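You operate a simulated robot arm through the tools that you are given. There is no shell and no other tool. Be economical: measure what you need, move in short steps, check, and stop when the job is done.

Carry out the task below with a simulated robot arm. There is one attempt and no reset: what you move stays moved.

Task
Open the left forms cupboard door, put the teal bundle with the earliest date from the ledge of the tall cupboard on the upper shelf of the forms cupboard, then shut the door. Put the black tea bag from the top of the sealing table on the customer side of counter 21 and the jasmine tea bag on the purple bundle there. Switch the counter twenty-four keypad switch off. Put the bottle labelled "All Purpose" from the teller side of counter 24 on the customer side of counter 21 and the bottle that says "Hand Wash" on the red tray. Open the grey printer front door. The order is free. Set down upright: what you pick out.

The check looks at the end state, three seconds after you hand in, the way a careful person would. Anything else that was tipped, shoved, dropped, spilled or broken makes it a failure.

Robot
A 7-joint arm with a fingered hand on a trunk, on a base that drives. Base frame: it is fixed to the floor where the robot stands at the start and does not move with it; the origin is under the middle of the robot, x ahead of it, y to its left, z up. Units: cm, degrees, N and s.
Its first joint turns from -149.0 to 149.0 degrees. Places, roughly: cleaner bottle, soap dispenser [-500, -675, 75]; counter twenty-four keypad switch [-520, -630, 80]; customer side of counter 21 [-670, -290, 80]; grey printer front door [-240, -540, 90]; left forms cupboard door [60, 20, 40]; purple bundle [-450, 0, 75]; red tray [-500, -675, 75]; tea bag [-475, -50, 75]; teal bundle [-275, 50, 75]; upper shelf of the forms cupboard [90, 0, 40]. Payload 3.5 kg.
The tool frame sits at the grasp point between the pads (the TCP): z along the fingers, y along the line on which they close. The tips reach 3 cm beyond it. The gripper opens to 10.4 cm. The gripper's body begins 3.5 cm behind the TCP. The gripper is a hand of 4 fingers: y runs from the thumb to the fingers, the wrist lies at [-1.5, -11, -18.6] in the tool frame, and closing takes about 1.5 s.
Orientation is told as [roll, pitch, yaw] about the base's x, y, z axes, in that order, counted from this pose: with the fingers straight down and the wrist toward the robot, the tool's x, y and z point along [0, 1, 0], [1, 0, 0] and [0, 0, -1] of the base frame.

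Tools
- The arm moves only by the tool apply_moves. Its argument "increments" is a list of rows, each an object (a shift or turn left out is 0, a gripper value left out holds the last) with "dp": the shift along the tool's x, y, z in cm, a list of three; "angular": the turn, a rotation vector about the tool's x, y, z in degrees, a list of three; "claw": the finger opening in cm, from 0 to 10.4. In form: [{"dp": [x, y, z], "angular": [ax, ay, az], "claw": claw}, ...]. A call has 1 to 12 rows; each row shifts and turns the commanded pose from where the row before left it, along the tool's axes as they then stand. Each row takes 0.2 s and may step no farther than 5 cm and 8.6 degrees from the row before; otherwise, or with a gripper value out of range, the whole call is refused. A pose out of reach is approached as far as the arm can. The call stops where the force on the tool passes 40 N (or 10 N more than at its start, if that is more) or the arm is blocked; 0.2 s more then pass. Each finger travels about 4.5 cm/s and halts on what it meets, pressing with about 28 N; the grip force reading is that of the motor and also rises with nothing between the fingers. The clock runs only during rows and for 0.2 s after the last one: add rows that do not move to give the fingers time. The reply holds the time, the measured pose of the TCP, the force on the tool along the base axes, the opening and the grip force, in the units named above and with some noise, with the torque about the TCP (base axes, N m) and any sound that the robot's microphone picked up, and new pictures: "pictures" is both (left out), scene, wrist or none.
- Cameras (640 x 400 px; columns grow to the right, rows downward): "scene" is now at [1.92, 15.78, 150.58]; the picture's right is [-0.15, -0.99, 0.00], its down [-0.86, 0.13, -0.49] and it looks along [0.49, -0.08, -0.87] (base axes); focal length 286 px, centre (320, 200). "wrist" rides on the gripper at [6.1, -9.2, -13] in the tool frame; the picture's right is [-0.81, 0.28, -0.52], its down [-0.53, -0.71, 0.46] and it looks along [-0.24, 0.64, 0.72] (tool axes); focal length 275 px, centre (320, 200). There is no depth. A picture from a camera that has moved, and an enlarged one, comes with that camera's place and axes in the base frame and with its lens.
- slide_trunk(by): slides the trunk up (or, below 0, down) by that many cm; the arm and the scene camera ride with it, the base frame stays. It gives what a move gives, with no picture.
- base_move(legs): drives the robot by 1 to 6 legs, each [ahead, left, turn to the left] in cm, cm and degrees, along the robot's own axes; the way and the turn of a leg run together, so that a leg with both is an arc; at most 150 cm and 180 degrees a leg. The arm and the cameras ride along, it lands a little off, and it stops where it bumps. It gives what a move gives, and a new picture of the scene camera.
- hand_shape(shape): the hand has 4 fingers and takes this shape, open, in about a second: jaw (thumb against the fingers, like two jaws); tri (thumb and two fingers); tip (a fingertip pinch); poke (one finger out to press); point (the index stretched); flat (the hand flat); cup (the hand cupped); fist (a fist). The gripper value then closes the fingers along that shape, each until it touches; the sizes above hold for jaw. It gives what a move gives, with no picture.
- head_to(pan, tilt): turns the head with the scene camera to pan (to the left, within 155 degrees either way) and tilt (down, from -29 to 69), counted from straight ahead of the robot. It gives what a move gives, and a new picture of the scene camera.
- close_up(camera, box): a new picture of the part [left, top, right, bottom] of that camera's present view, enlarged. It takes no simulated time.
- job_done(): hands the job in; it is judged then, once.

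Go step by step. Nothing tells you exact positions but the pictures and the camera data: compare them with the known pose of the tool, close in by small moves and look again before you grip or let go. The budget is 207 turns and 260 pictures, counting those below and the enlarged ones. Unless the task says otherwise, let go and move clear before handing in.

The tools are called after "Call:" by a JSON object that holds its "api" and its "payload". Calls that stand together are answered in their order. apply_moves: Moves the arm, as the interface text tells. Its arguments: {"type":"object","properties":{"increments":{"type":"array"},"pictures":{"type":"string","enum":["both","scene","wrist","none"]}},"required":["increments"]} The other tools are called the same way: slide_trunk (by) slides the trunk up or down; hand_shape (shape) gives the hand a shape; base_move (legs) drives the base; head_to (pan, tilt) turns the head that bears the scene camera; close_up (camera, box) takes an enlarged picture of a part of a camera's view; job_done () hands the job in.

At the start:

```text
clock: 0.0
tool_pos: [43.25, 29.76, 72.61]
tool_rot: [0.0, 0.0, 0.0]
wrist_force: [-0.9, -0.5, 0.4]
torque: [0.0, 0.01, -0.03]
grip_width: 10.35
gripper_force: 0.0
shape: jaw
trunk travel left (down, up): [-57.5, 13.5]
robot x, y, heading: [0.01, -0.28, -0.1]
head pan, tilt: [-8.9, 60.5]
```

scene: 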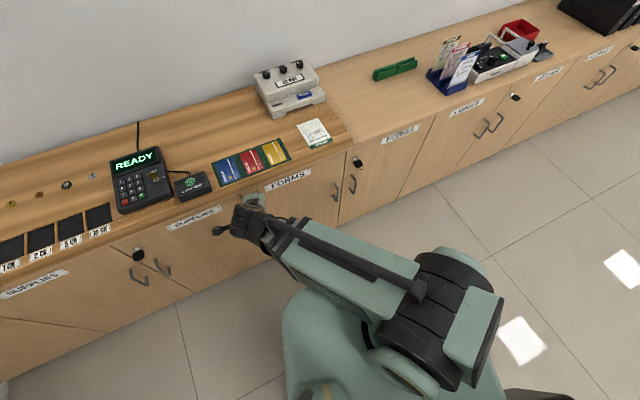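
wrist: 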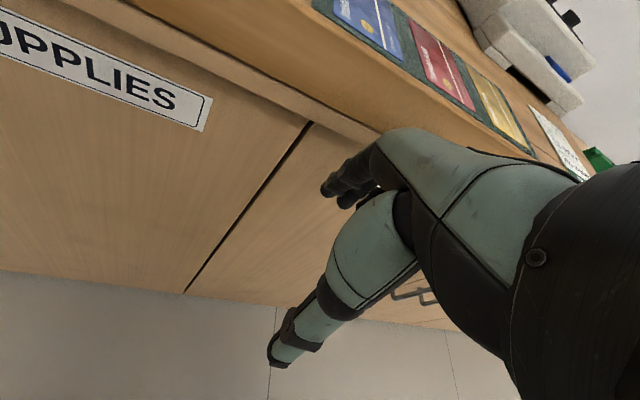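

I see the long counter ahead with the "FORMS" cupboard doors below it. I'll look around first to learn the room layout.

Call:
{"api": "head_to", "payload": {"pan": 0, "tilt": 35}}

Call:
{"api": "head_to", "payload": {"pan": 90, "tilt": 20}}

Call:
{"api": "head_to", "payload": {"pan": 150, "tilt": 15}}

Call:
{"api": "head_to", "payload": {"pan": -135, "tilt": 15}}

```text
clock: 0.9
tool_pos: [43.4, 29.74, 72.56]
tool_rot: [0.1, 0.0, 0.0]
wrist_force: [0.3, 0.7, 0.4]
torque: [0.02, 0.01, 0.0]
grip_width: 10.37
gripper_force: 0.0
shape: jaw
trunk travel left (down, up): [-57.5, 13.5]
robot x, y, heading: [-0.08, -0.09, 0.1]
head pan, tilt: [0.0, 35.0]
camera scene: at [4.2, 16.8, 154.05], right [0.0, -1.0, 0.0], down [-0.57, 0.0, -0.82], along [0.82, 0.0, -0.57], focal length 286 px, centre (320, 200)
```

scene: 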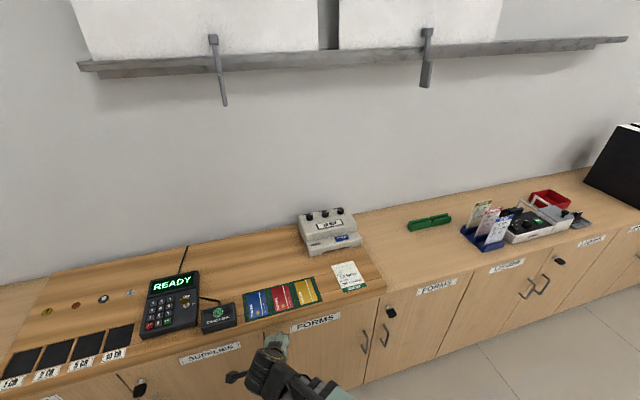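

```text
clock: 2.5
tool_pos: [43.31, 29.64, 72.52]
tool_rot: [0.0, 0.0, 0.0]
wrist_force: [-0.6, 0.1, -0.6]
torque: [0.0, -0.04, -0.01]
grip_width: 10.36
gripper_force: 0.1
shape: jaw
trunk travel left (down, up): [-57.5, 13.5]
robot x, y, heading: [0.02, -0.53, -0.1]
head pan, tilt: [90.0, 20.0]
camera scene: at [-4.6, 26.11, 156.44], right [1.0, 0.0, 0.0], down [0.0, -0.34, -0.94], along [0.0, 0.94, -0.34], focal length 286 px, centre (320, 200)
```

scene: 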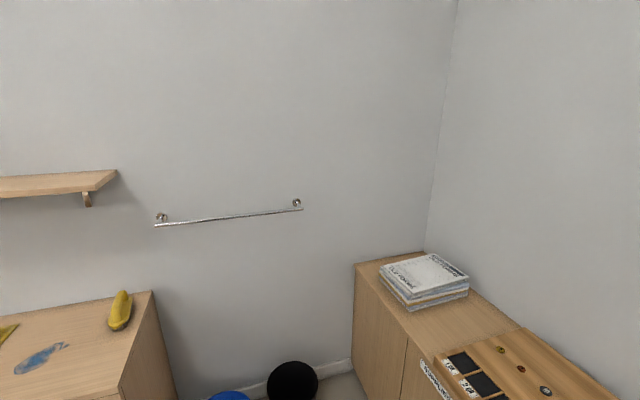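

```text
clock: 3.9
tool_pos: [43.24, 29.75, 72.65]
tool_rot: [0.0, 0.0, 0.0]
wrist_force: [0.7, -0.5, -0.3]
torque: [0.02, -0.01, -0.01]
grip_width: 10.37
gripper_force: 0.2
shape: jaw
trunk travel left (down, up): [-57.5, 13.5]
robot x, y, heading: [-0.45, 0.19, 0.1]
head pan, tilt: [150.0, 15.0]
camera scene: at [-12.69, 21.47, 157.26], right [0.5, 0.87, 0.0], down [0.22, -0.13, -0.97], along [-0.84, 0.48, -0.26], focal length 286 px, centre (320, 200)
```

scene: 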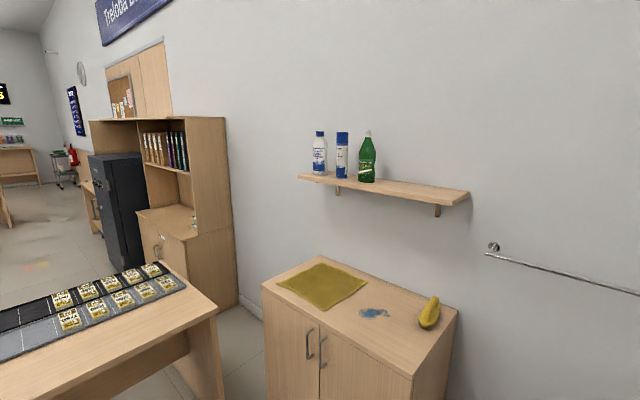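

```text
clock: 7.8
tool_pos: [43.24, 29.71, 72.61]
tool_rot: [0.1, -0.1, 0.0]
wrist_force: [-0.1, 0.3, -0.5]
torque: [-0.02, -0.02, 0.01]
grip_width: 10.39
gripper_force: 0.1
shape: jaw
trunk travel left (down, up): [-57.5, 13.5]
robot x, y, heading: [-0.02, 0.22, 0.2]
head pan, tilt: [-135.0, 15.0]
camera scene: at [-11.21, 10.19, 157.26], right [-0.71, 0.71, 0.0], down [0.18, 0.18, -0.97], along [-0.68, -0.68, -0.26], focal length 286 px, centre (320, 200)
```

scene: 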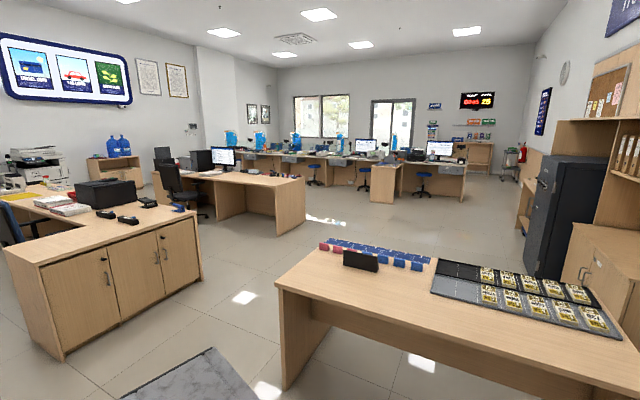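

The room is large; the tall cupboard stands behind and to the left. First the forms door: I'll look at its handle closely.

Call:
{"api": "head_to", "payload": {"pan": -10, "tilt": 60}}

Call:
{"api": "close_up", "payload": {"camera": "scene", "box": [220, 120, 420, 245]}}

```text
clock: 9.8
tool_pos: [43.27, 29.77, 72.5]
tool_rot: [0.0, 0.0, -0.1]
wrist_force: [-0.6, -0.5, 0.0]
torque: [0.01, -0.02, 0.01]
grip_width: 10.38
gripper_force: 0.0
shape: jaw
trunk travel left (down, up): [-57.5, 13.5]
robot x, y, heading: [-0.14, -0.17, -0.1]
head pan, tilt: [-10.0, 60.0]
camera scene: at [1.96, 15.64, 150.63], right [-0.17, -0.98, 0.0], down [-0.85, 0.15, -0.5], along [0.49, -0.09, -0.87], focal length 286 px, centre (320, 200)
```

scene: 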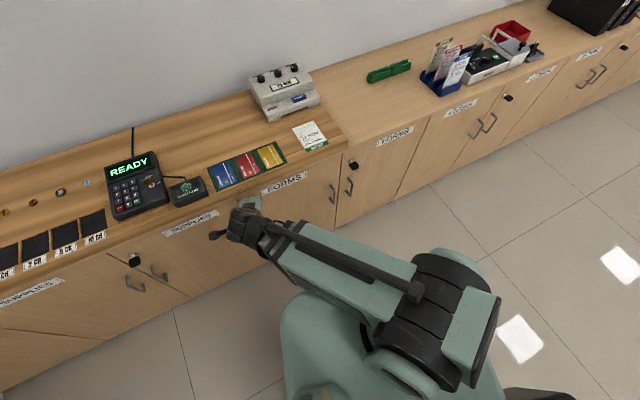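

```text
3.20 times, centred on (320, 182) of scene
camera zoom: at [1.96, 15.64, 150.63], right [-0.17, -0.98, 0.0], down [-0.85, 0.15, -0.5], along [0.49, -0.09, -0.87], focal length 915 px, centre (320, 256)
```

zoom: 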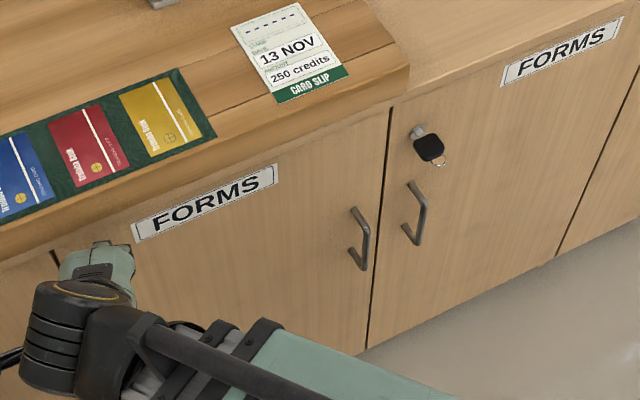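

The left forms door has its handle near [57, 1, 50], hinged at y≈36. I'll back up to get room, lower the trunk, and turn the hand to point ahead with a horizontal grip.

Call:
{"api": "base_move", "payload": {"legs": [[-25, 0, 0]]}}

Call:
{"api": "slide_trunk", "payload": {"by": -20}}

Call:
{"api": "apply_moves", "payload": {"increments": [{"angular": [0, 0, -8.2]}, {"angular": [0, 0, -8.2]}, {"angular": [0, 0, -8.2]}, {"angular": [0, 0, -8.2]}, {"angular": [0, 0, -8.2]}, {"angular": [0, 0, -8.2]}, {"angular": [0, 0, -8.2]}, {"angular": [0, 0, -8.2]}, {"angular": [0, 0, -8.2]}, {"angular": [0, 0, -8.2]}, {"angular": [0, 0, -8]}], "pictures": "none"}}

Call:
{"api": "apply_moves", "payload": {"increments": [{"angular": [0, 8.2, 0]}, {"angular": [0, 8.2, 0]}, {"angular": [0, 8.2, 0]}, {"angular": [0, 8.2, 0]}, {"angular": [0, 8.2, 0]}, {"angular": [0, 8.2, 0]}, {"angular": [0, 8.2, 0]}, {"angular": [0, 8.2, 0]}, {"angular": [0, 8.2, 0]}, {"angular": [0, 8.2, 0]}, {"angular": [0, 8, 0]}]}}

```text
clock: 11.6
tool_pos: [18.3, 29.62, 72.55]
tool_rot: [0.0, 0.0, 0.0]
wrist_force: [0.3, -0.8, -0.3]
torque: [-0.02, 0.01, -0.02]
grip_width: 10.37
gripper_force: 0.0
shape: jaw
trunk travel left (down, up): [-57.5, 13.5]
robot x, y, heading: [-25.38, -0.2, 0.1]
head pan, tilt: [-10.0, 60.0]
camera scene: at [-23.13, 15.62, 150.63], right [-0.17, -0.99, 0.0], down [-0.85, 0.15, -0.5], along [0.49, -0.09, -0.87], focal length 286 px, centre (320, 200)
```

scene: 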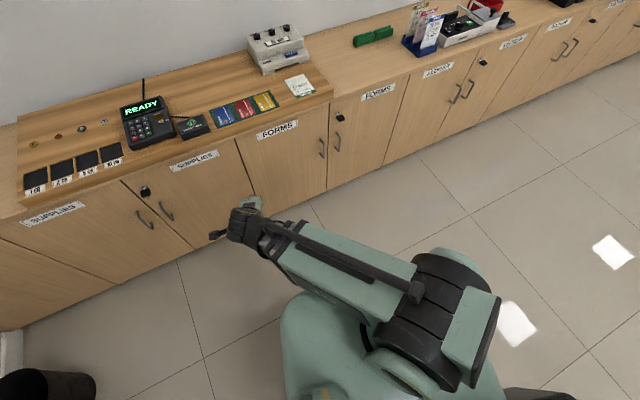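

```text
clock: 13.8
tool_pos: [18.28, 29.73, 52.52]
tool_rot: [0.1, 0.0, 0.0]
wrist_force: [-0.6, 0.0, 0.0]
torque: [0.01, -0.01, 0.0]
grip_width: 10.35
gripper_force: 0.0
shape: jaw
trunk travel left (down, up): [-37.5, 33.5]
robot x, y, heading: [-25.12, 0.01, 0.1]
head pan, tilt: [-10.0, 60.0]
```

```text
clock: 16.2
tool_pos: [18.22, 29.68, 52.69]
tool_rot: [0.1, -0.1, 90.3]
wrist_force: [-0.1, 1.7, 0.3]
torque: [0.01, 0.01, -0.01]
grip_width: 10.37
gripper_force: 0.1
shape: jaw
trunk travel left (down, up): [-37.5, 33.5]
robot x, y, heading: [-24.83, -0.08, 0.1]
head pan, tilt: [-10.0, 60.0]
```

```text
clock: 18.6
tool_pos: [16.79, 32.4, 51.65]
tool_rot: [89.5, 0.6, 89.0]
wrist_force: [0.2, 0.7, 0.0]
torque: [-0.01, -0.02, 0.01]
grip_width: 10.39
gripper_force: 0.0
shape: jaw
out of reach, approached as far as the arm can: row 11
trunk travel left (down, up): [-37.5, 33.5]
robot x, y, heading: [-24.73, -0.05, 0.1]
head pan, tilt: [-10.0, 60.0]
camera scene: at [-23.09, 15.61, 130.64], right [-0.17, -0.99, 0.0], down [-0.85, 0.15, -0.5], along [0.49, -0.09, -0.87], focal length 286 px, centre (320, 200)
camera wrist: at [29.51, 23.12, 57.89], right [0.53, 0.26, -0.81], down [-0.46, -0.71, -0.53], along [-0.71, 0.65, -0.26], focal length 275 px, centre (320, 200)
```

scene: 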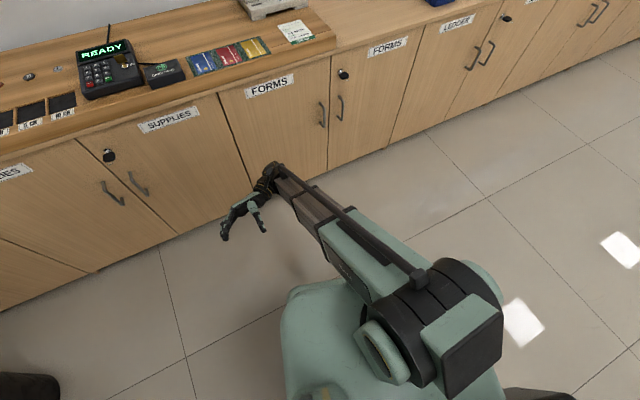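
wrist: 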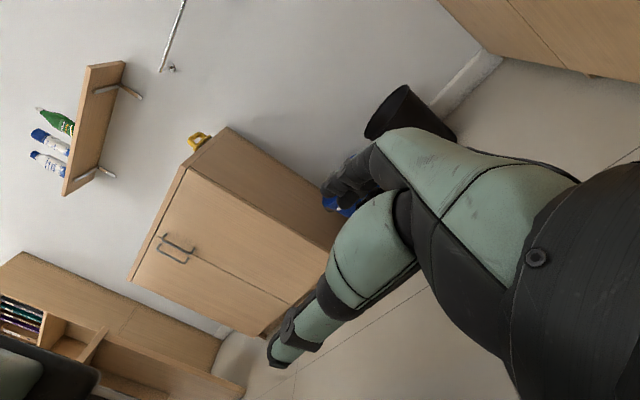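

The hand pitched the wrong way (fingers point back). I'll reverse it to point ahead.

Call:
{"api": "apply_moves", "payload": {"increments": [{"angular": [0, -8.2, 0]}, {"angular": [0, -8.2, 0]}, {"angular": [0, -8.2, 0]}, {"angular": [0, -8.2, 0]}, {"angular": [0, -8.2, 0]}, {"angular": [0, -8.2, 0]}, {"angular": [0, -8.2, 0]}, {"angular": [0, -8.2, 0]}, {"angular": [0, -8.2, 0]}, {"angular": [0, -8.2, 0]}, {"angular": [0, -8, 0]}], "pictures": "none"}}

Call:
{"api": "apply_moves", "payload": {"increments": [{"dp": [5, 0, 0]}, {"dp": [5, 0, 0]}, {"dp": [5, 0, 0]}], "pictures": "none"}}

```text
clock: 21.0
tool_pos: [16.65, 32.42, 51.56]
tool_rot: [-0.1, 0.0, 90.2]
wrist_force: [0.0, 0.3, -0.1]
torque: [0.02, 0.03, 0.0]
grip_width: 10.38
gripper_force: 0.0
shape: jaw
trunk travel left (down, up): [-37.5, 33.5]
robot x, y, heading: [-24.63, -0.33, -0.1]
head pan, tilt: [-10.0, 60.0]
```

```text
clock: 21.8
tool_pos: [4.26, 34.71, 49.53]
tool_rot: [0.1, 0.1, 90.1]
wrist_force: [-0.5, -0.3, -0.1]
torque: [0.01, 0.01, -0.05]
grip_width: 10.37
gripper_force: 0.1
shape: jaw
out of reach, approached as far as the arm can: row 2, 3
trunk travel left (down, up): [-37.5, 33.5]
robot x, y, heading: [-25.04, -0.14, 0.3]
head pan, tilt: [-10.0, 60.0]
```

Call:
{"api": "apply_moves", "payload": {"increments": [{"dp": [-4, -2.9, -0.3]}, {"dp": [-4, -2.9, -0.3]}, {"dp": [-4, -2.9, -0.3]}, {"dp": [-4, -2.9, -0.3]}, {"dp": [-4, -2.9, -0.3]}, {"dp": [-4, -2.9, -0.3]}, {"dp": [-4, -2.9, -0.3]}, {"dp": [-4, -2.9, -0.3]}, {"dp": [-4, -2.9, -0.3]}, {"dp": [-4, -2.9, -0.3]}], "pictures": "none"}}

Call:
{"api": "apply_moves", "payload": {"increments": [{"angular": [0, -8.2, 0]}, {"angular": [0, -8.2, 0]}, {"angular": [0, -8.2, 0]}, {"angular": [0, -8.2, 0]}, {"angular": [0, -8.2, 0]}, {"angular": [0, -8.2, 0]}, {"angular": [0, -8.2, 0]}, {"angular": [0, -8.2, 0]}, {"angular": [0, -8.2, 0]}, {"angular": [0, -8.2, 0]}, {"angular": [0, -8, 0]}]}}

```text
clock: 24.0
tool_pos: [44.36, 5.79, 52.83]
tool_rot: [0.0, 0.0, 90.2]
wrist_force: [0.6, -0.1, -0.1]
torque: [-0.01, -0.02, -0.02]
grip_width: 10.34
gripper_force: 0.0
shape: jaw
trunk travel left (down, up): [-37.5, 33.5]
robot x, y, heading: [-24.97, 0.34, 0.4]
head pan, tilt: [-10.0, 60.0]
```

```text
clock: 26.4
tool_pos: [44.25, 5.78, 52.56]
tool_rot: [-57.4, 0.0, 90.0]
wrist_force: [0.1, 0.6, 0.0]
torque: [0.01, 0.0, -0.04]
grip_width: 10.39
gripper_force: 0.1
shape: jaw
out of reach, approached as far as the arm can: row 8, 9, 10, 11
trunk travel left (down, up): [-37.5, 33.5]
robot x, y, heading: [-25.24, 0.02, 0.4]
head pan, tilt: [-10.0, 60.0]
camera scene: at [-23.1, 15.62, 130.63], right [-0.17, -0.99, 0.0], down [-0.85, 0.15, -0.5], along [0.49, -0.09, -0.87], focal length 286 px, centre (320, 200)
camera wrist: at [30.06, -3.45, 54.46], right [0.0, 0.27, 0.96], down [0.67, -0.71, 0.2], along [0.74, 0.65, -0.19], focal length 275 px, centre (320, 200)
```

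scene: 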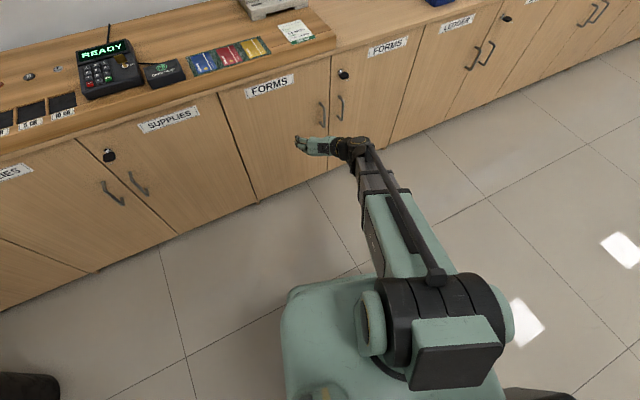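
wrist: 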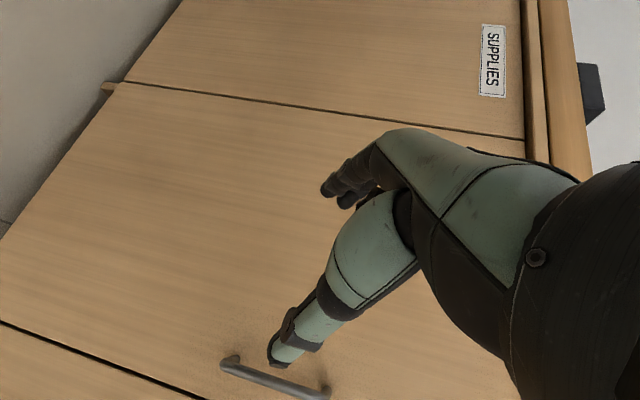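

The hand points ahead and down with a horizontal grip; triangulating puts the handle bar at about [62.5, 0.7, 43–53.5]. I'll approach to x=54.

Call:
{"api": "apply_moves", "payload": {"increments": [{"dp": [-0.65, -1.7, 3.45]}, {"dp": [-0.65, -1.7, 3.45]}, {"dp": [-0.65, -1.7, 3.45]}]}}

Call:
{"api": "close_up", "payload": {"camera": "scene", "box": [260, 70, 420, 170]}}

```text
clock: 27.2
tool_pos: [54.26, 0.61, 48.79]
tool_rot: [-57.4, 0.0, 90.2]
wrist_force: [-1.0, 0.3, 0.5]
torque: [-0.01, 0.0, -0.01]
grip_width: 10.37
gripper_force: 0.0
shape: jaw
trunk travel left (down, up): [-37.5, 33.5]
robot x, y, heading: [-25.34, -0.23, 0.3]
head pan, tilt: [-10.0, 60.0]
camera scene: at [-23.11, 15.62, 130.63], right [-0.17, -0.99, 0.0], down [-0.85, 0.15, -0.5], along [0.49, -0.09, -0.87], focal length 286 px, centre (320, 200)
camera wrist: at [39.98, -8.53, 50.61], right [0.0, 0.27, 0.96], down [0.67, -0.71, 0.2], along [0.74, 0.65, -0.19], focal length 275 px, centre (320, 200)
```

scene: 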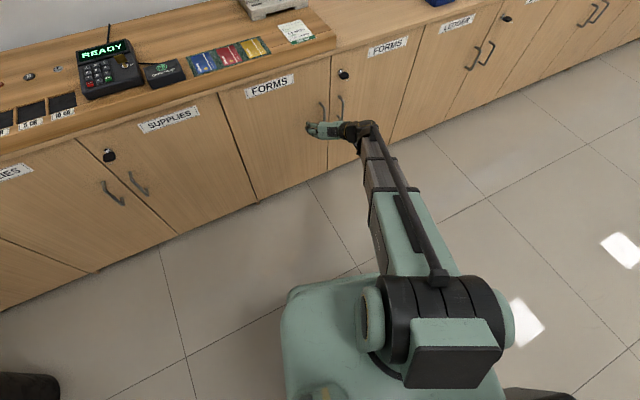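
wrist: 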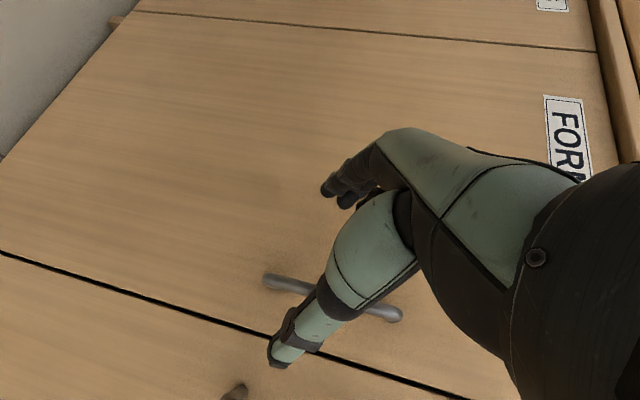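

```text
4.00 times, centred on (340, 120) of scene
camera zoom: at [-23.11, 15.62, 130.63], right [-0.17, -0.99, 0.0], down [-0.85, 0.15, -0.5], along [0.49, -0.09, -0.87], focal length 1144 px, centre (240, 520)
```

zoom: 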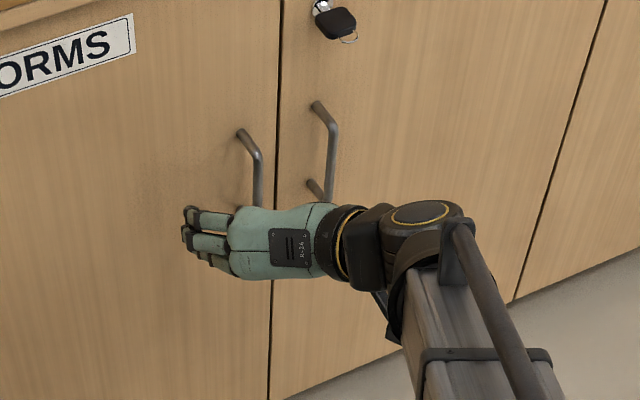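

Call:
{"api": "apply_moves", "payload": {"increments": [{"dp": [-1.2, 0.1, 2.0]}, {"dp": [-1.2, 0, 2.0]}, {"dp": [-1.0, 0, 1.7]}], "pictures": "wrist"}}

Call:
{"api": "close_up", "payload": {"camera": "scene", "box": [260, 70, 420, 170]}}

```text
clock: 27.8
tool_pos: [57.81, 0.57, 48.83]
tool_rot: [-57.2, -0.1, 90.6]
wrist_force: [-23.9, -6.9, 4.5]
torque: [0.4, -0.31, 1.32]
grip_width: 10.4
gripper_force: 0.1
shape: jaw
trunk travel left (down, up): [-37.5, 33.5]
robot x, y, heading: [-24.95, 0.03, -0.0]
head pan, tilt: [-10.0, 60.0]
stopped in row 3: the force on the tool passed its limit at 57 N (the readings are from after the stop); the commanded pose is now the measured one
camera wrist: at [43.63, -8.63, 50.59], right [0.0, 0.27, 0.96], down [0.68, -0.71, 0.2], along [0.74, 0.65, -0.19], focal length 275 px, centre (320, 200)
```

wrist: 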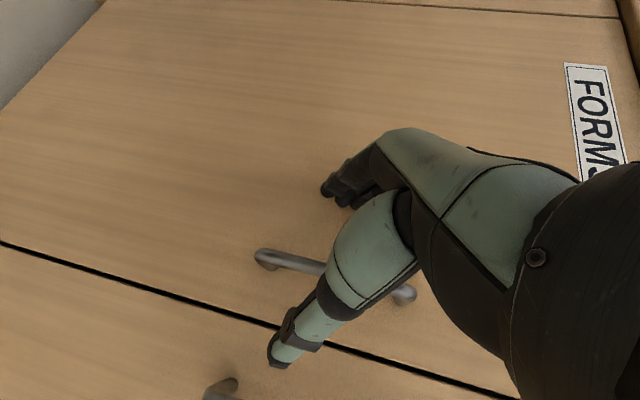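

```text
4.00 times, centred on (340, 120) of scene
camera zoom: at [-23.31, 15.56, 130.65], right [-0.17, -0.98, 0.0], down [-0.85, 0.15, -0.5], along [0.49, -0.09, -0.87], focal length 1144 px, centre (240, 520)
```

zoom: 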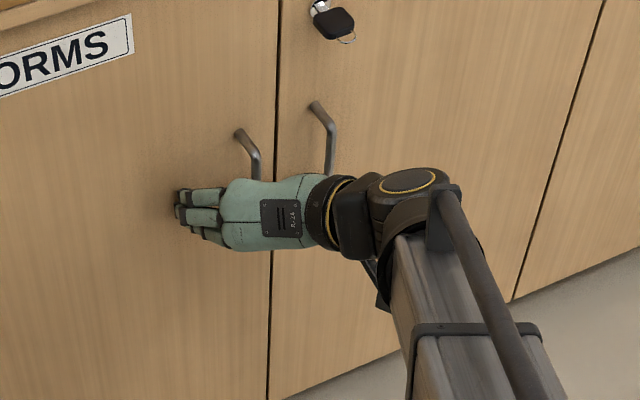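

Contact at the upper finger because the hand is tilted down. I'll back off slightly and pitch the hand nearer horizontal.

Call:
{"api": "apply_moves", "payload": {"increments": [{"dp": [1.1, 0, -1.7]}, {"angular": [0, -8, 0]}, {"angular": [0, -8, 0]}, {"angular": [0, -8, 0]}, {"angular": [0, -8, 0]}], "pictures": "none"}}

```text
clock: 29.0
tool_pos: [56.82, 0.76, 50.1]
tool_rot: [-59.9, 0.0, 90.3]
wrist_force: [-0.1, 0.1, 1.0]
torque: [0.02, 0.01, 0.0]
grip_width: 10.37
gripper_force: 0.1
shape: jaw
out of reach, approached as far as the arm can: row 2, 3, 4, 5
trunk travel left (down, up): [-37.5, 33.5]
robot x, y, heading: [-25.24, 0.07, 0.1]
head pan, tilt: [-10.0, 60.0]
```

Call:
{"api": "apply_moves", "payload": {"increments": [{"dp": [2.5, 0, -4.33]}, {"dp": [2.5, 0, -4.33]}], "pictures": "none"}}

Call:
{"api": "slide_trunk", "payload": {"by": -22}}

Call:
{"api": "apply_moves", "payload": {"increments": [{"dp": [-4.33, 0, -2.5]}, {"dp": [-4.33, 0, -2.5]}, {"dp": [-4.33, 0, -2.5]}, {"dp": [-4.33, 0, -2.5]}, {"angular": [0, -7.5, 0]}, {"angular": [0, -7.5, 0]}, {"angular": [0, -7.5, 0]}, {"angular": [0, -7.5, 0]}], "pictures": "wrist"}}

```text
clock: 29.6
tool_pos: [47.86, 1.17, 52.5]
tool_rot: [-58.6, 0.1, 90.2]
wrist_force: [0.2, 0.1, 0.0]
torque: [-0.01, 0.01, -0.05]
grip_width: 10.37
gripper_force: 0.1
shape: jaw
out of reach, approached as far as the arm can: row 1, 2
trunk travel left (down, up): [-37.5, 33.5]
robot x, y, heading: [-25.15, 0.15, 0.4]
head pan, tilt: [-10.0, 60.0]
```

```text
clock: 32.0
tool_pos: [48.0, 1.06, 30.53]
tool_rot: [-58.6, 0.0, 90.1]
wrist_force: [0.0, -0.1, -0.2]
torque: [0.0, 0.02, 0.0]
grip_width: 10.38
gripper_force: 0.1
shape: jaw
trunk travel left (down, up): [-15.5, 55.5]
robot x, y, heading: [-25.08, 0.02, 0.1]
head pan, tilt: [-10.0, 60.0]
```

```text
clock: 33.8
tool_pos: [48.35, 1.24, 50.47]
tool_rot: [-73.6, 0.1, 90.2]
wrist_force: [-0.3, -0.2, 0.3]
torque: [0.01, 0.01, 0.0]
grip_width: 10.38
gripper_force: 0.0
shape: jaw
out of reach, approached as far as the arm can: row 7, 8
trunk travel left (down, up): [-15.5, 55.5]
robot x, y, heading: [-24.51, -0.01, 0.1]
head pan, tilt: [-10.0, 60.0]
camera wrist: at [34.19, -7.97, 48.29], right [-0.27, 0.28, 0.92], down [0.59, -0.71, 0.38], along [0.76, 0.65, 0.03], focal length 275 px, centre (320, 200)
```

wrist: 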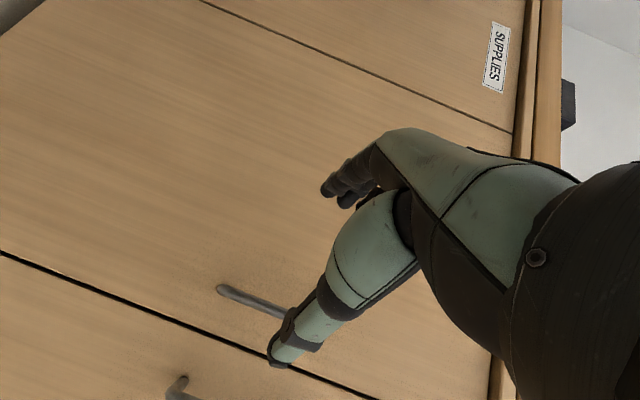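

Call:
{"api": "apply_moves", "payload": {"increments": [{"dp": [-0.3, -0.15, 2.78]}, {"dp": [-0.3, -0.15, 2.78]}, {"dp": [-0.3, -0.15, 2.78]}, {"dp": [-0.3, -0.15, 2.78]}, {"dp": [-0.3, 0, 1.2]}], "pictures": "wrist"}}

Call:
{"api": "close_up", "payload": {"camera": "scene", "box": [240, 20, 400, 120]}}

```text
clock: 34.8
tool_pos: [57.84, 0.66, 48.89]
tool_rot: [-73.5, 0.0, 90.6]
wrist_force: [-16.5, -5.3, 3.1]
torque: [0.23, -0.36, 0.94]
grip_width: 10.32
gripper_force: 0.0
shape: jaw
trunk travel left (down, up): [-15.5, 55.5]
robot x, y, heading: [-24.92, -0.03, -0.1]
head pan, tilt: [-10.0, 60.0]
stopped in row 4: the force on the tool passed its limit at 66 N (the readings are from after the stop); the commanded pose is now the measured one
camera wrist: at [43.73, -8.58, 46.6], right [-0.27, 0.27, 0.92], down [0.6, -0.71, 0.38], along [0.76, 0.65, 0.03], focal length 275 px, centre (320, 200)
```

wrist: 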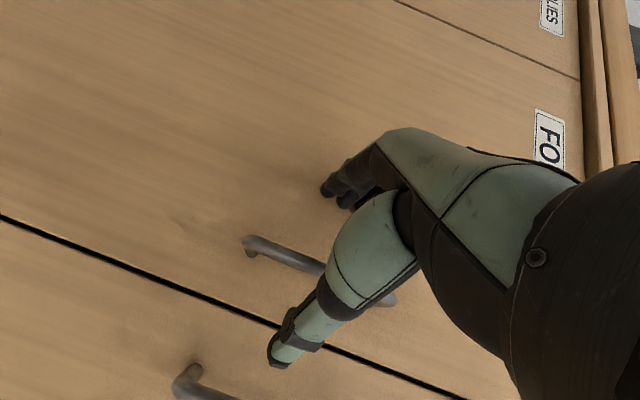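

```text
4.00 times, centred on (320, 70) of scene
camera zoom: at [-23.23, 15.57, 108.64], right [-0.17, -0.98, 0.0], down [-0.85, 0.15, -0.5], along [0.49, -0.09, -0.87], focal length 1144 px, centre (320, 720)
```

zoom: 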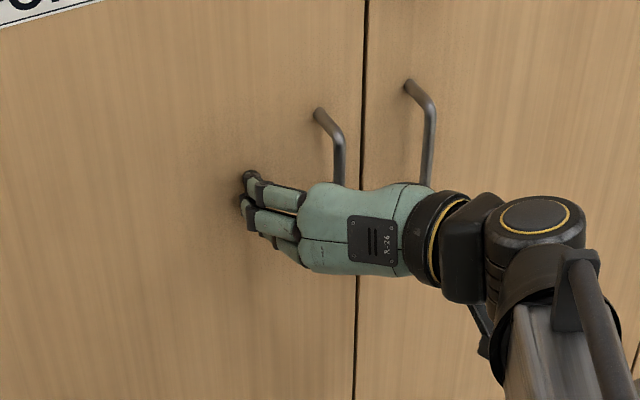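

The fingertips touch the door, so the bar should be near the grasp point. I'll back off half a centimetre and close gently to see whether the bar is caught.

Call:
{"api": "apply_moves", "payload": {"increments": [{"dp": [0, 0, -0.5], "claw": 10.4}, {"claw": 7}, {"claw": 4}, {"claw": 2}, {"claw": 0}, {}, {}, {}, {}, {}], "pictures": "wrist"}}

Call:
{"api": "close_up", "payload": {"camera": "scene", "box": [240, 20, 400, 120]}}

```text
clock: 37.0
tool_pos: [57.72, 0.54, 48.94]
tool_rot: [-73.4, 0.0, 90.4]
wrist_force: [1.0, -4.1, -0.7]
torque: [-0.01, 0.02, -0.07]
grip_width: 0.43
gripper_force: 28.1
shape: jaw
trunk travel left (down, up): [-15.5, 55.5]
robot x, y, heading: [-25.0, -0.14, 0.1]
head pan, tilt: [-10.0, 60.0]
camera wrist: at [43.44, -8.63, 46.63], right [-0.27, 0.27, 0.92], down [0.59, -0.71, 0.38], along [0.76, 0.65, 0.03], focal length 275 px, centre (320, 200)
```

wrist: 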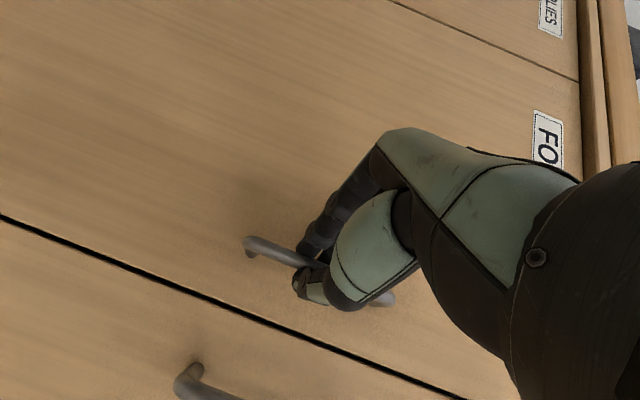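

```text
4.00 times, centred on (320, 70) of scene
camera zoom: at [-23.11, 15.58, 108.63], right [-0.17, -0.98, 0.0], down [-0.85, 0.15, -0.5], along [0.49, -0.09, -0.87], focal length 1144 px, centre (320, 720)
```

zoom: 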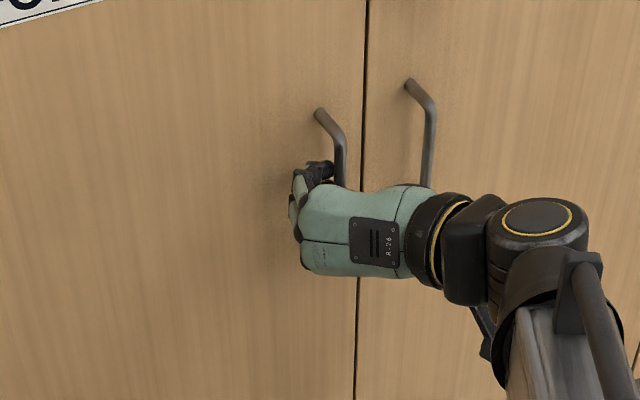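

Some side force shows contact with the bar. I'll pull back a bit to test.

Call:
{"api": "apply_moves", "payload": {"increments": [{"dp": [0.28, 0, -0.96]}, {"dp": [0.28, 0, -0.96]}, {"dp": [0.28, 0, -0.96]}, {"dp": [0.28, 0, -0.96]}], "pictures": "wrist"}}

Call:
{"api": "close_up", "payload": {"camera": "scene", "box": [240, 20, 400, 120]}}

```text
clock: 38.0
tool_pos: [53.78, 0.45, 48.9]
tool_rot: [-73.2, 0.0, 90.3]
wrist_force: [1.9, -22.3, -4.7]
torque: [-0.1, 0.14, -0.49]
grip_width: 0.54
gripper_force: 27.7
shape: jaw
trunk travel left (down, up): [-15.5, 55.5]
robot x, y, heading: [-25.4, -0.1, 0.0]
head pan, tilt: [-10.0, 60.0]
camera wrist: at [39.48, -8.74, 46.79], right [-0.26, 0.27, 0.93], down [0.6, -0.71, 0.38], along [0.76, 0.65, 0.02], focal length 275 px, centre (320, 200)
```

wrist: 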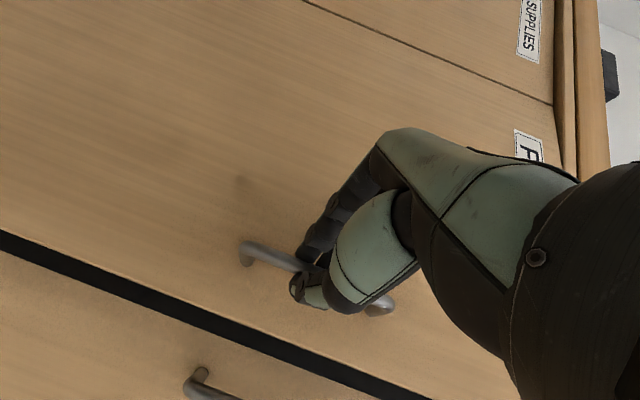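

```text
4.00 times, centred on (320, 70) of scene
camera zoom: at [-23.06, 15.51, 108.63], right [-0.17, -0.98, 0.0], down [-0.85, 0.15, -0.5], along [0.49, -0.09, -0.87], focal length 1144 px, centre (320, 720)
```

zoom: 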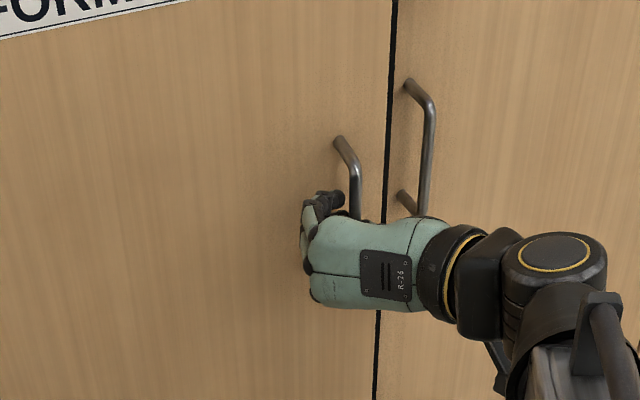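

The door is opening. I'll continue along the hinge arc, turning the hand with it.

Call:
{"api": "apply_moves", "payload": {"increments": [{"dp": [0.65, 1.15, -2.2], "angular": [3.84, 0, 1.13]}, {"dp": [0.86, 0.79, -2.93], "angular": [3.84, 0, 1.13]}, {"dp": [0.86, 0.79, -2.92], "angular": [3.84, 0, 1.13]}, {"dp": [0.86, 0.89, -2.92], "angular": [3.84, 0, 1.13]}, {"dp": [0.84, 0.92, -2.85], "angular": [3.84, 0, 1.13]}, {"dp": [0.85, 0.93, -2.88], "angular": [3.84, 0, 1.13]}]}}

```text
clock: 38.5
tool_pos: [50.0, 1.31, 48.98]
tool_rot: [-73.2, 0.2, 83.5]
wrist_force: [-0.8, -30.1, -0.6]
torque: [-0.18, 0.05, -0.63]
grip_width: 0.53
gripper_force: 28.8
shape: jaw
trunk travel left (down, up): [-15.5, 55.5]
robot x, y, heading: [-24.99, 0.1, -0.2]
head pan, tilt: [-10.0, 60.0]
stopped in row 2: the force on the tool passed its limit at 41 N (the readings are from after the stop); the commanded pose is now the measured one
camera scene: at [-23.07, 15.4, 108.66], right [-0.18, -0.98, 0.0], down [-0.85, 0.15, -0.5], along [0.49, -0.09, -0.87], focal length 286 px, centre (320, 200)
camera wrist: at [34.76, -6.11, 46.82], right [-0.23, 0.31, 0.92], down [0.51, -0.77, 0.38], along [0.83, 0.55, 0.02], focal length 275 px, centre (320, 200)
```

scene: 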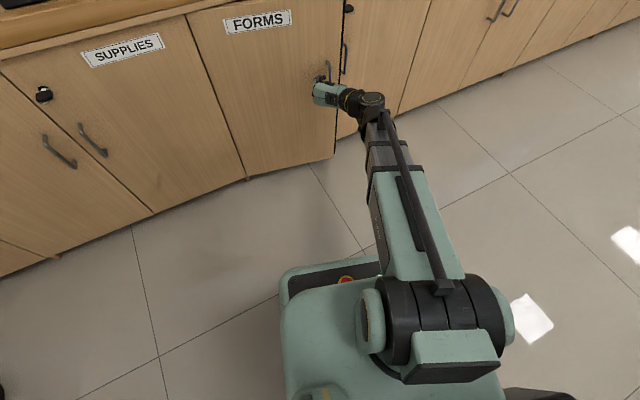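
wrist: 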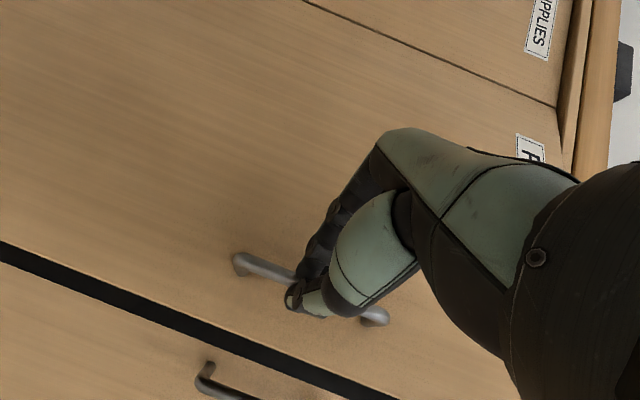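

The bar pushes the tool to the right, so I'll ease right a little and re-read the force.

Call:
{"api": "apply_moves", "payload": {"increments": [{"dp": [0, -0.6, 0]}, {"dp": [0, -0.6, 0]}], "pictures": "none"}}

```text
clock: 39.1
tool_pos: [49.61, 1.04, 48.91]
tool_rot: [-73.0, 0.2, 84.4]
wrist_force: [0.5, 0.2, 0.0]
torque: [-0.01, 0.01, 0.02]
grip_width: 0.17
gripper_force: 27.4
shape: jaw
trunk travel left (down, up): [-15.5, 55.5]
robot x, y, heading: [-25.17, -0.68, 0.2]
head pan, tilt: [-10.0, 60.0]
```

Call:
{"api": "close_up", "payload": {"camera": "scene", "box": [270, 30, 430, 130]}}

Call:
{"api": "close_up", "payload": {"camera": "wrist", "box": [160, 150, 480, 350]}}

```text
4.00 times, centred on (350, 80) of scene
camera zoom: at [-23.12, 15.62, 108.63], right [-0.17, -0.98, 0.0], down [-0.85, 0.15, -0.5], along [0.49, -0.09, -0.87], focal length 1144 px, centre (200, 680)
```

zoom: 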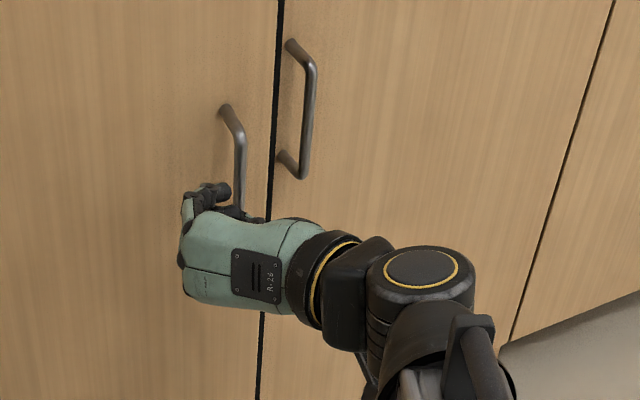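

```text
2.00 times, centred on (320, 250) of wrist
camera zoom: at [34.63, -6.61, 46.85], right [-0.23, 0.3, 0.93], down [0.52, -0.77, 0.38], along [0.82, 0.57, 0.02], focal length 551 px, centre (320, 100)
```

zoom: 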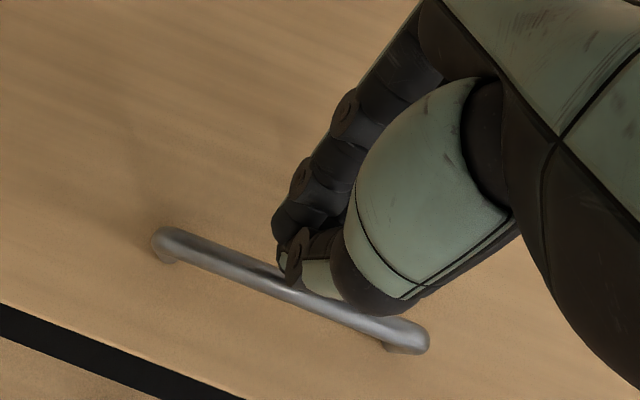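

The bar slipped off the tips: it sits farther right (y≈-1) than I gripped. The door is ajar about 7 cm. I'll back off, open, shift right 2 cm and look.

Call:
{"api": "apply_moves", "payload": {"increments": [{"dp": [0.85, 0, -2.88], "claw": 8}, {"dp": [0, -2, 0]}, {}, {}, {}], "pictures": "wrist"}}

Call:
{"api": "close_up", "payload": {"camera": "scene", "box": [270, 30, 430, 130]}}

```text
clock: 40.3
tool_pos: [46.56, -0.9, 49.28]
tool_rot: [-72.6, 0.2, 84.1]
wrist_force: [-0.9, 0.4, -0.2]
torque: [-0.03, -0.01, -0.01]
grip_width: 7.98
gripper_force: 0.0
shape: jaw
trunk travel left (down, up): [-15.5, 55.5]
robot x, y, heading: [-25.05, -0.05, -0.0]
head pan, tilt: [-10.0, 60.0]
camera wrist: at [31.37, -8.45, 47.3], right [-0.22, 0.3, 0.93], down [0.52, -0.77, 0.37], along [0.83, 0.56, 0.01], focal length 275 px, centre (320, 200)
```

wrist: 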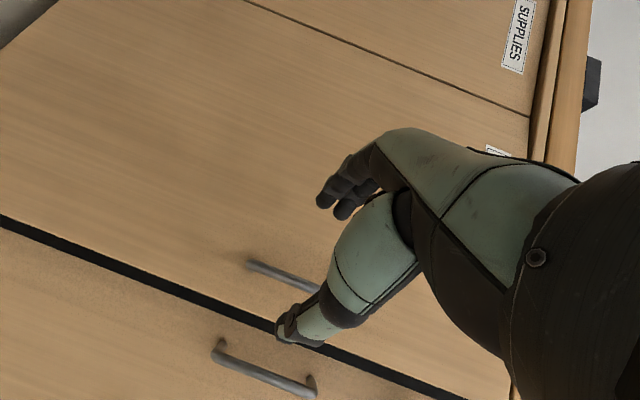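

```text
4.00 times, centred on (350, 80) of scene
camera zoom: at [-23.11, 15.56, 108.63], right [-0.17, -0.98, 0.0], down [-0.85, 0.15, -0.5], along [0.49, -0.09, -0.87], focal length 1144 px, centre (200, 680)
```

zoom: 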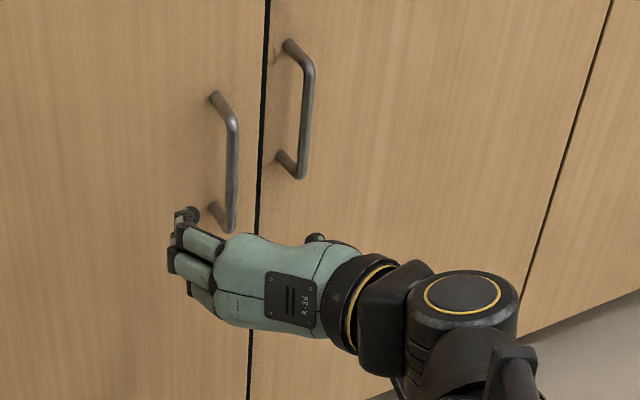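

The bar is now at about [55.7, -1.1]. I'll go forward onto it and close.

Call:
{"api": "apply_moves", "payload": {"increments": [{"dp": [-0.6, 0.17, 2.05]}, {"dp": [-0.6, 0.17, 2.05]}, {"dp": [-0.6, 0.17, 2.05]}, {"dp": [-0.45, 0.1, 1.5]}, {"dp": [-0.25, 0, 0.8]}], "pictures": "none"}}

Call:
{"api": "close_up", "payload": {"camera": "scene", "box": [270, 20, 398, 100]}}

Call:
{"api": "close_up", "payload": {"camera": "wrist", "box": [160, 150, 480, 350]}}

```text
clock: 41.5
tool_pos: [55.44, -1.21, 48.84]
tool_rot: [-73.0, 0.2, 84.1]
wrist_force: [0.0, 0.3, -0.6]
torque: [-0.01, 0.03, 0.0]
grip_width: 7.98
gripper_force: 0.2
shape: jaw
trunk travel left (down, up): [-15.5, 55.5]
robot x, y, heading: [-25.28, -0.05, 0.1]
head pan, tilt: [-10.0, 60.0]
```

```text
5.00 times, centred on (334, 60) of scene
camera zoom: at [-23.11, 15.56, 108.63], right [-0.17, -0.98, 0.0], down [-0.85, 0.15, -0.5], along [0.49, -0.09, -0.87], focal length 1430 px, centre (250, 900)
```

zoom: 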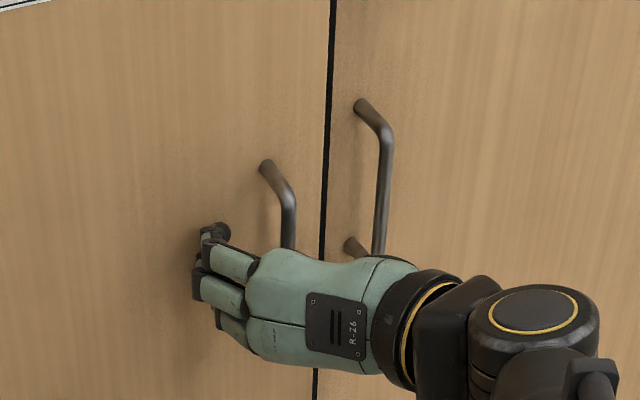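

```text
2.00 times, centred on (320, 250) of wrist
camera zoom: at [40.26, -8.79, 46.75], right [-0.23, 0.3, 0.92], down [0.51, -0.77, 0.38], along [0.83, 0.56, 0.02], focal length 551 px, centre (320, 100)
```

zoom: 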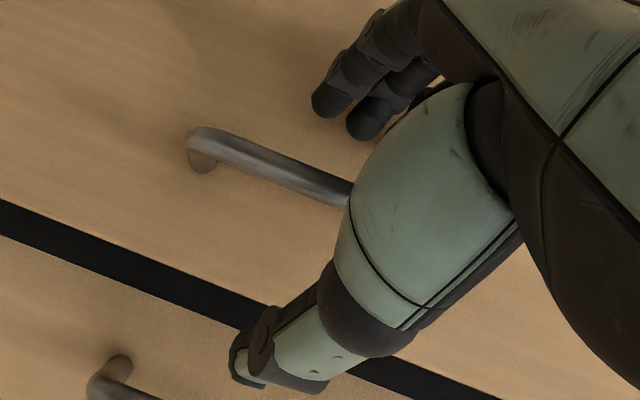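

Call:
{"api": "apply_moves", "payload": {"increments": [{"dp": [-0.28, 0, 0.96]}, {"claw": 5}, {"claw": 3}, {"claw": 0}, {}, {}, {}, {}], "pictures": "none"}}

Call:
{"api": "close_up", "payload": {"camera": "wrist", "box": [160, 150, 480, 350]}}

```text
clock: 43.3
tool_pos: [56.33, -1.17, 48.89]
tool_rot: [-73.1, 0.0, 84.3]
wrist_force: [-2.4, 11.9, 1.0]
torque: [0.0, 0.03, 0.39]
grip_width: 0.24
gripper_force: 28.0
shape: jaw
trunk travel left (down, up): [-15.5, 55.5]
robot x, y, heading: [-25.35, 0.18, -0.3]
head pan, tilt: [-10.0, 60.0]
```

```text
2.00 times, centred on (320, 250) of wrist
camera zoom: at [41.27, -8.82, 46.72], right [-0.23, 0.3, 0.93], down [0.52, -0.77, 0.38], along [0.82, 0.57, 0.02], focal length 551 px, centre (320, 100)
```

zoom: 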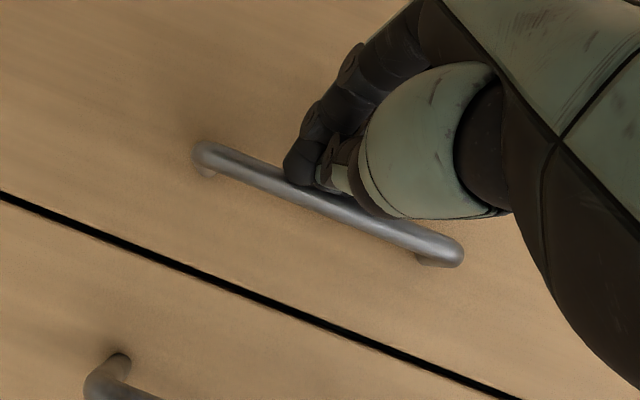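

The curling fingertips pushed the bar ahead. I'll repeat the approach that first worked: open wide, go in until the tips touch the door, then close.

Call:
{"api": "apply_moves", "payload": {"increments": [{"dp": [1.0, 0, -3.4], "claw": 10.4}, {"angular": [-5.75, 0, -1.7]}, {"dp": [0, 0.4, 0]}, {}, {}, {}, {}], "pictures": "none"}}

Call:
{"api": "apply_moves", "payload": {"increments": [{"dp": [-0.6, 0, 2.0]}, {"dp": [-0.4, 0, 1.4]}, {"dp": [-0.2, 0, 0.7]}, {"dp": [-0.2, 0, 0.7]}, {"dp": [-0.2, 0, 0.7]}, {"dp": [-0.2, 0, 0.7]}, {"dp": [-0.2, 0, 0.7]}], "pictures": "wrist"}}

Call:
{"api": "close_up", "payload": {"camera": "scene", "box": [270, 20, 398, 100]}}

```text
clock: 44.9
tool_pos: [52.83, -0.49, 48.88]
tool_rot: [-72.9, 0.0, 90.1]
wrist_force: [-0.3, -0.1, -0.5]
torque: [0.0, -0.02, -0.01]
grip_width: 10.34
gripper_force: 0.0
shape: jaw
trunk travel left (down, up): [-15.5, 55.5]
robot x, y, heading: [-25.01, 0.09, 0.0]
head pan, tilt: [-10.0, 60.0]
```

```text
clock: 46.2
tool_pos: [58.3, -0.62, 48.97]
tool_rot: [-73.1, 0.2, 90.4]
wrist_force: [-17.6, -5.2, 2.5]
torque: [0.28, -0.42, 0.96]
grip_width: 10.37
gripper_force: 0.1
shape: jaw
trunk travel left (down, up): [-15.5, 55.5]
robot x, y, heading: [-25.2, -0.06, 0.0]
head pan, tilt: [-10.0, 60.0]
stopped in row 6: the force on the tool passed its limit at 48 N (the readings are from after the stop); the commanded pose is now the measured one
camera wrist: at [44.05, -9.78, 46.85], right [-0.26, 0.27, 0.93], down [0.6, -0.71, 0.38], along [0.76, 0.65, 0.02], focal length 275 px, centre (320, 200)
```

wrist: 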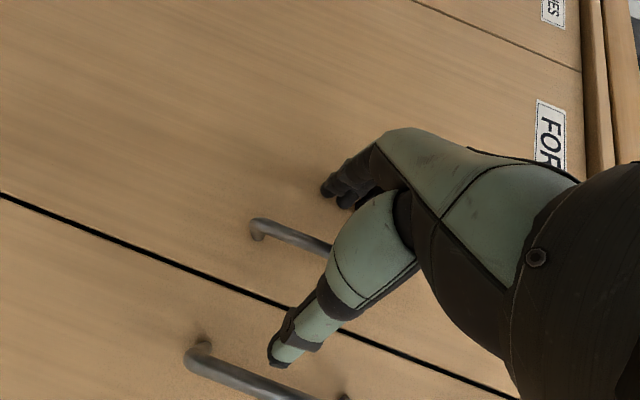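

```text
5.00 times, centred on (334, 60) of scene
camera zoom: at [-23.25, 15.52, 108.64], right [-0.17, -0.98, 0.0], down [-0.85, 0.15, -0.5], along [0.49, -0.09, -0.87], focal length 1430 px, centre (250, 900)
```

zoom: 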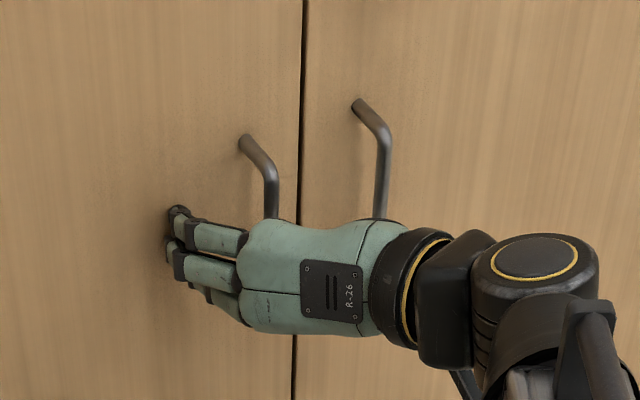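

Call:
{"api": "apply_moves", "payload": {"increments": [{"claw": 8}, {"claw": 6}, {"dp": [-0.1, 0, 0.3], "claw": 4}, {"dp": [-0.1, 0, 0.3], "claw": 2}, {"claw": 0}, {}, {}, {}, {}], "pictures": "none"}}

Call:
{"api": "close_up", "payload": {"camera": "wrist", "box": [160, 150, 480, 350]}}

```text
clock: 48.2
tool_pos: [59.08, -0.54, 48.99]
tool_rot: [-73.1, 0.1, 90.4]
wrist_force: [1.5, -3.4, -0.1]
torque: [-0.01, 0.01, -0.01]
grip_width: 0.0
gripper_force: 28.3
shape: jaw
trunk travel left (down, up): [-15.5, 55.5]
robot x, y, heading: [-25.23, 0.04, -0.1]
head pan, tilt: [-10.0, 60.0]
```

```text
2.00 times, centred on (320, 250) of wrist
camera zoom: at [44.84, -9.75, 46.82], right [-0.26, 0.28, 0.93], down [0.59, -0.71, 0.38], along [0.76, 0.65, 0.02], focal length 551 px, centre (320, 100)
```

zoom: 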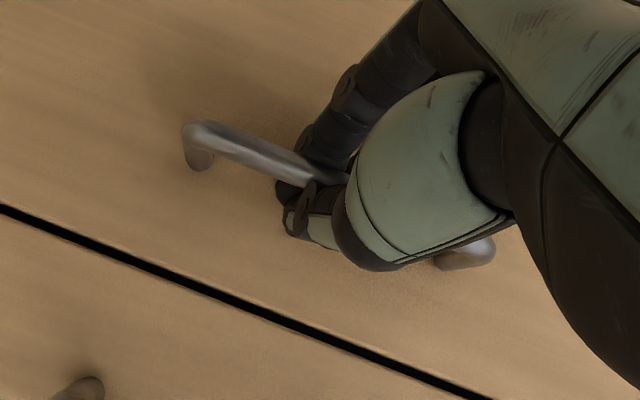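

The bar is now enclosed by the fingers. I'll pull slowly along the arc and watch the force.

Call:
{"api": "apply_moves", "payload": {"increments": [{"dp": [0.61, 0.2, -2.0], "angular": [2.3, 0, 0.68]}, {"dp": [0.55, 0.25, -1.83], "angular": [2.3, 0, 0.68]}, {"dp": [0.55, 0.14, -1.84], "angular": [2.3, 0, 0.68]}, {"dp": [0.56, 0.26, -1.87], "angular": [2.3, 0, 0.68]}], "pictures": "none"}}

Call:
{"api": "close_up", "payload": {"camera": "wrist", "box": [160, 150, 480, 350]}}

```text
clock: 49.1
tool_pos: [52.74, -0.38, 48.85]
tool_rot: [-73.1, 0.4, 81.7]
wrist_force: [0.2, -20.5, -0.6]
torque: [-0.02, 0.0, -0.1]
grip_width: 0.01
gripper_force: 28.2
shape: jaw
trunk travel left (down, up): [-15.5, 55.5]
robot x, y, heading: [-24.93, -0.66, -0.3]
head pan, tilt: [-10.0, 60.0]
stopped in row 4: the force on the tool passed its limit at 42 N (the readings are from after the stop); the commanded pose is now the measured one
```

```text
2.00 times, centred on (320, 250) of wrist
camera zoom: at [37.35, -7.35, 46.84], right [-0.22, 0.32, 0.92], down [0.48, -0.79, 0.38], along [0.85, 0.53, 0.02], focal length 551 px, centre (320, 100)
```

zoom: 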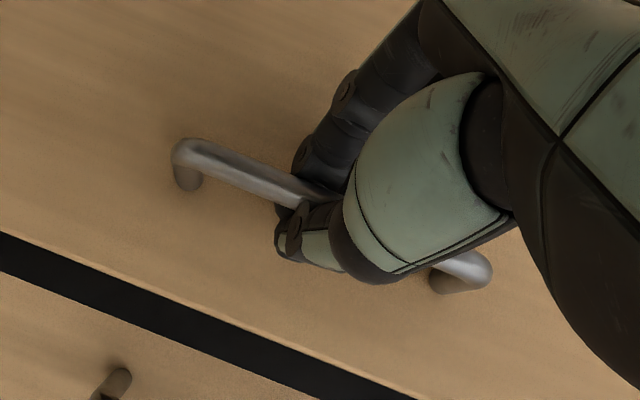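

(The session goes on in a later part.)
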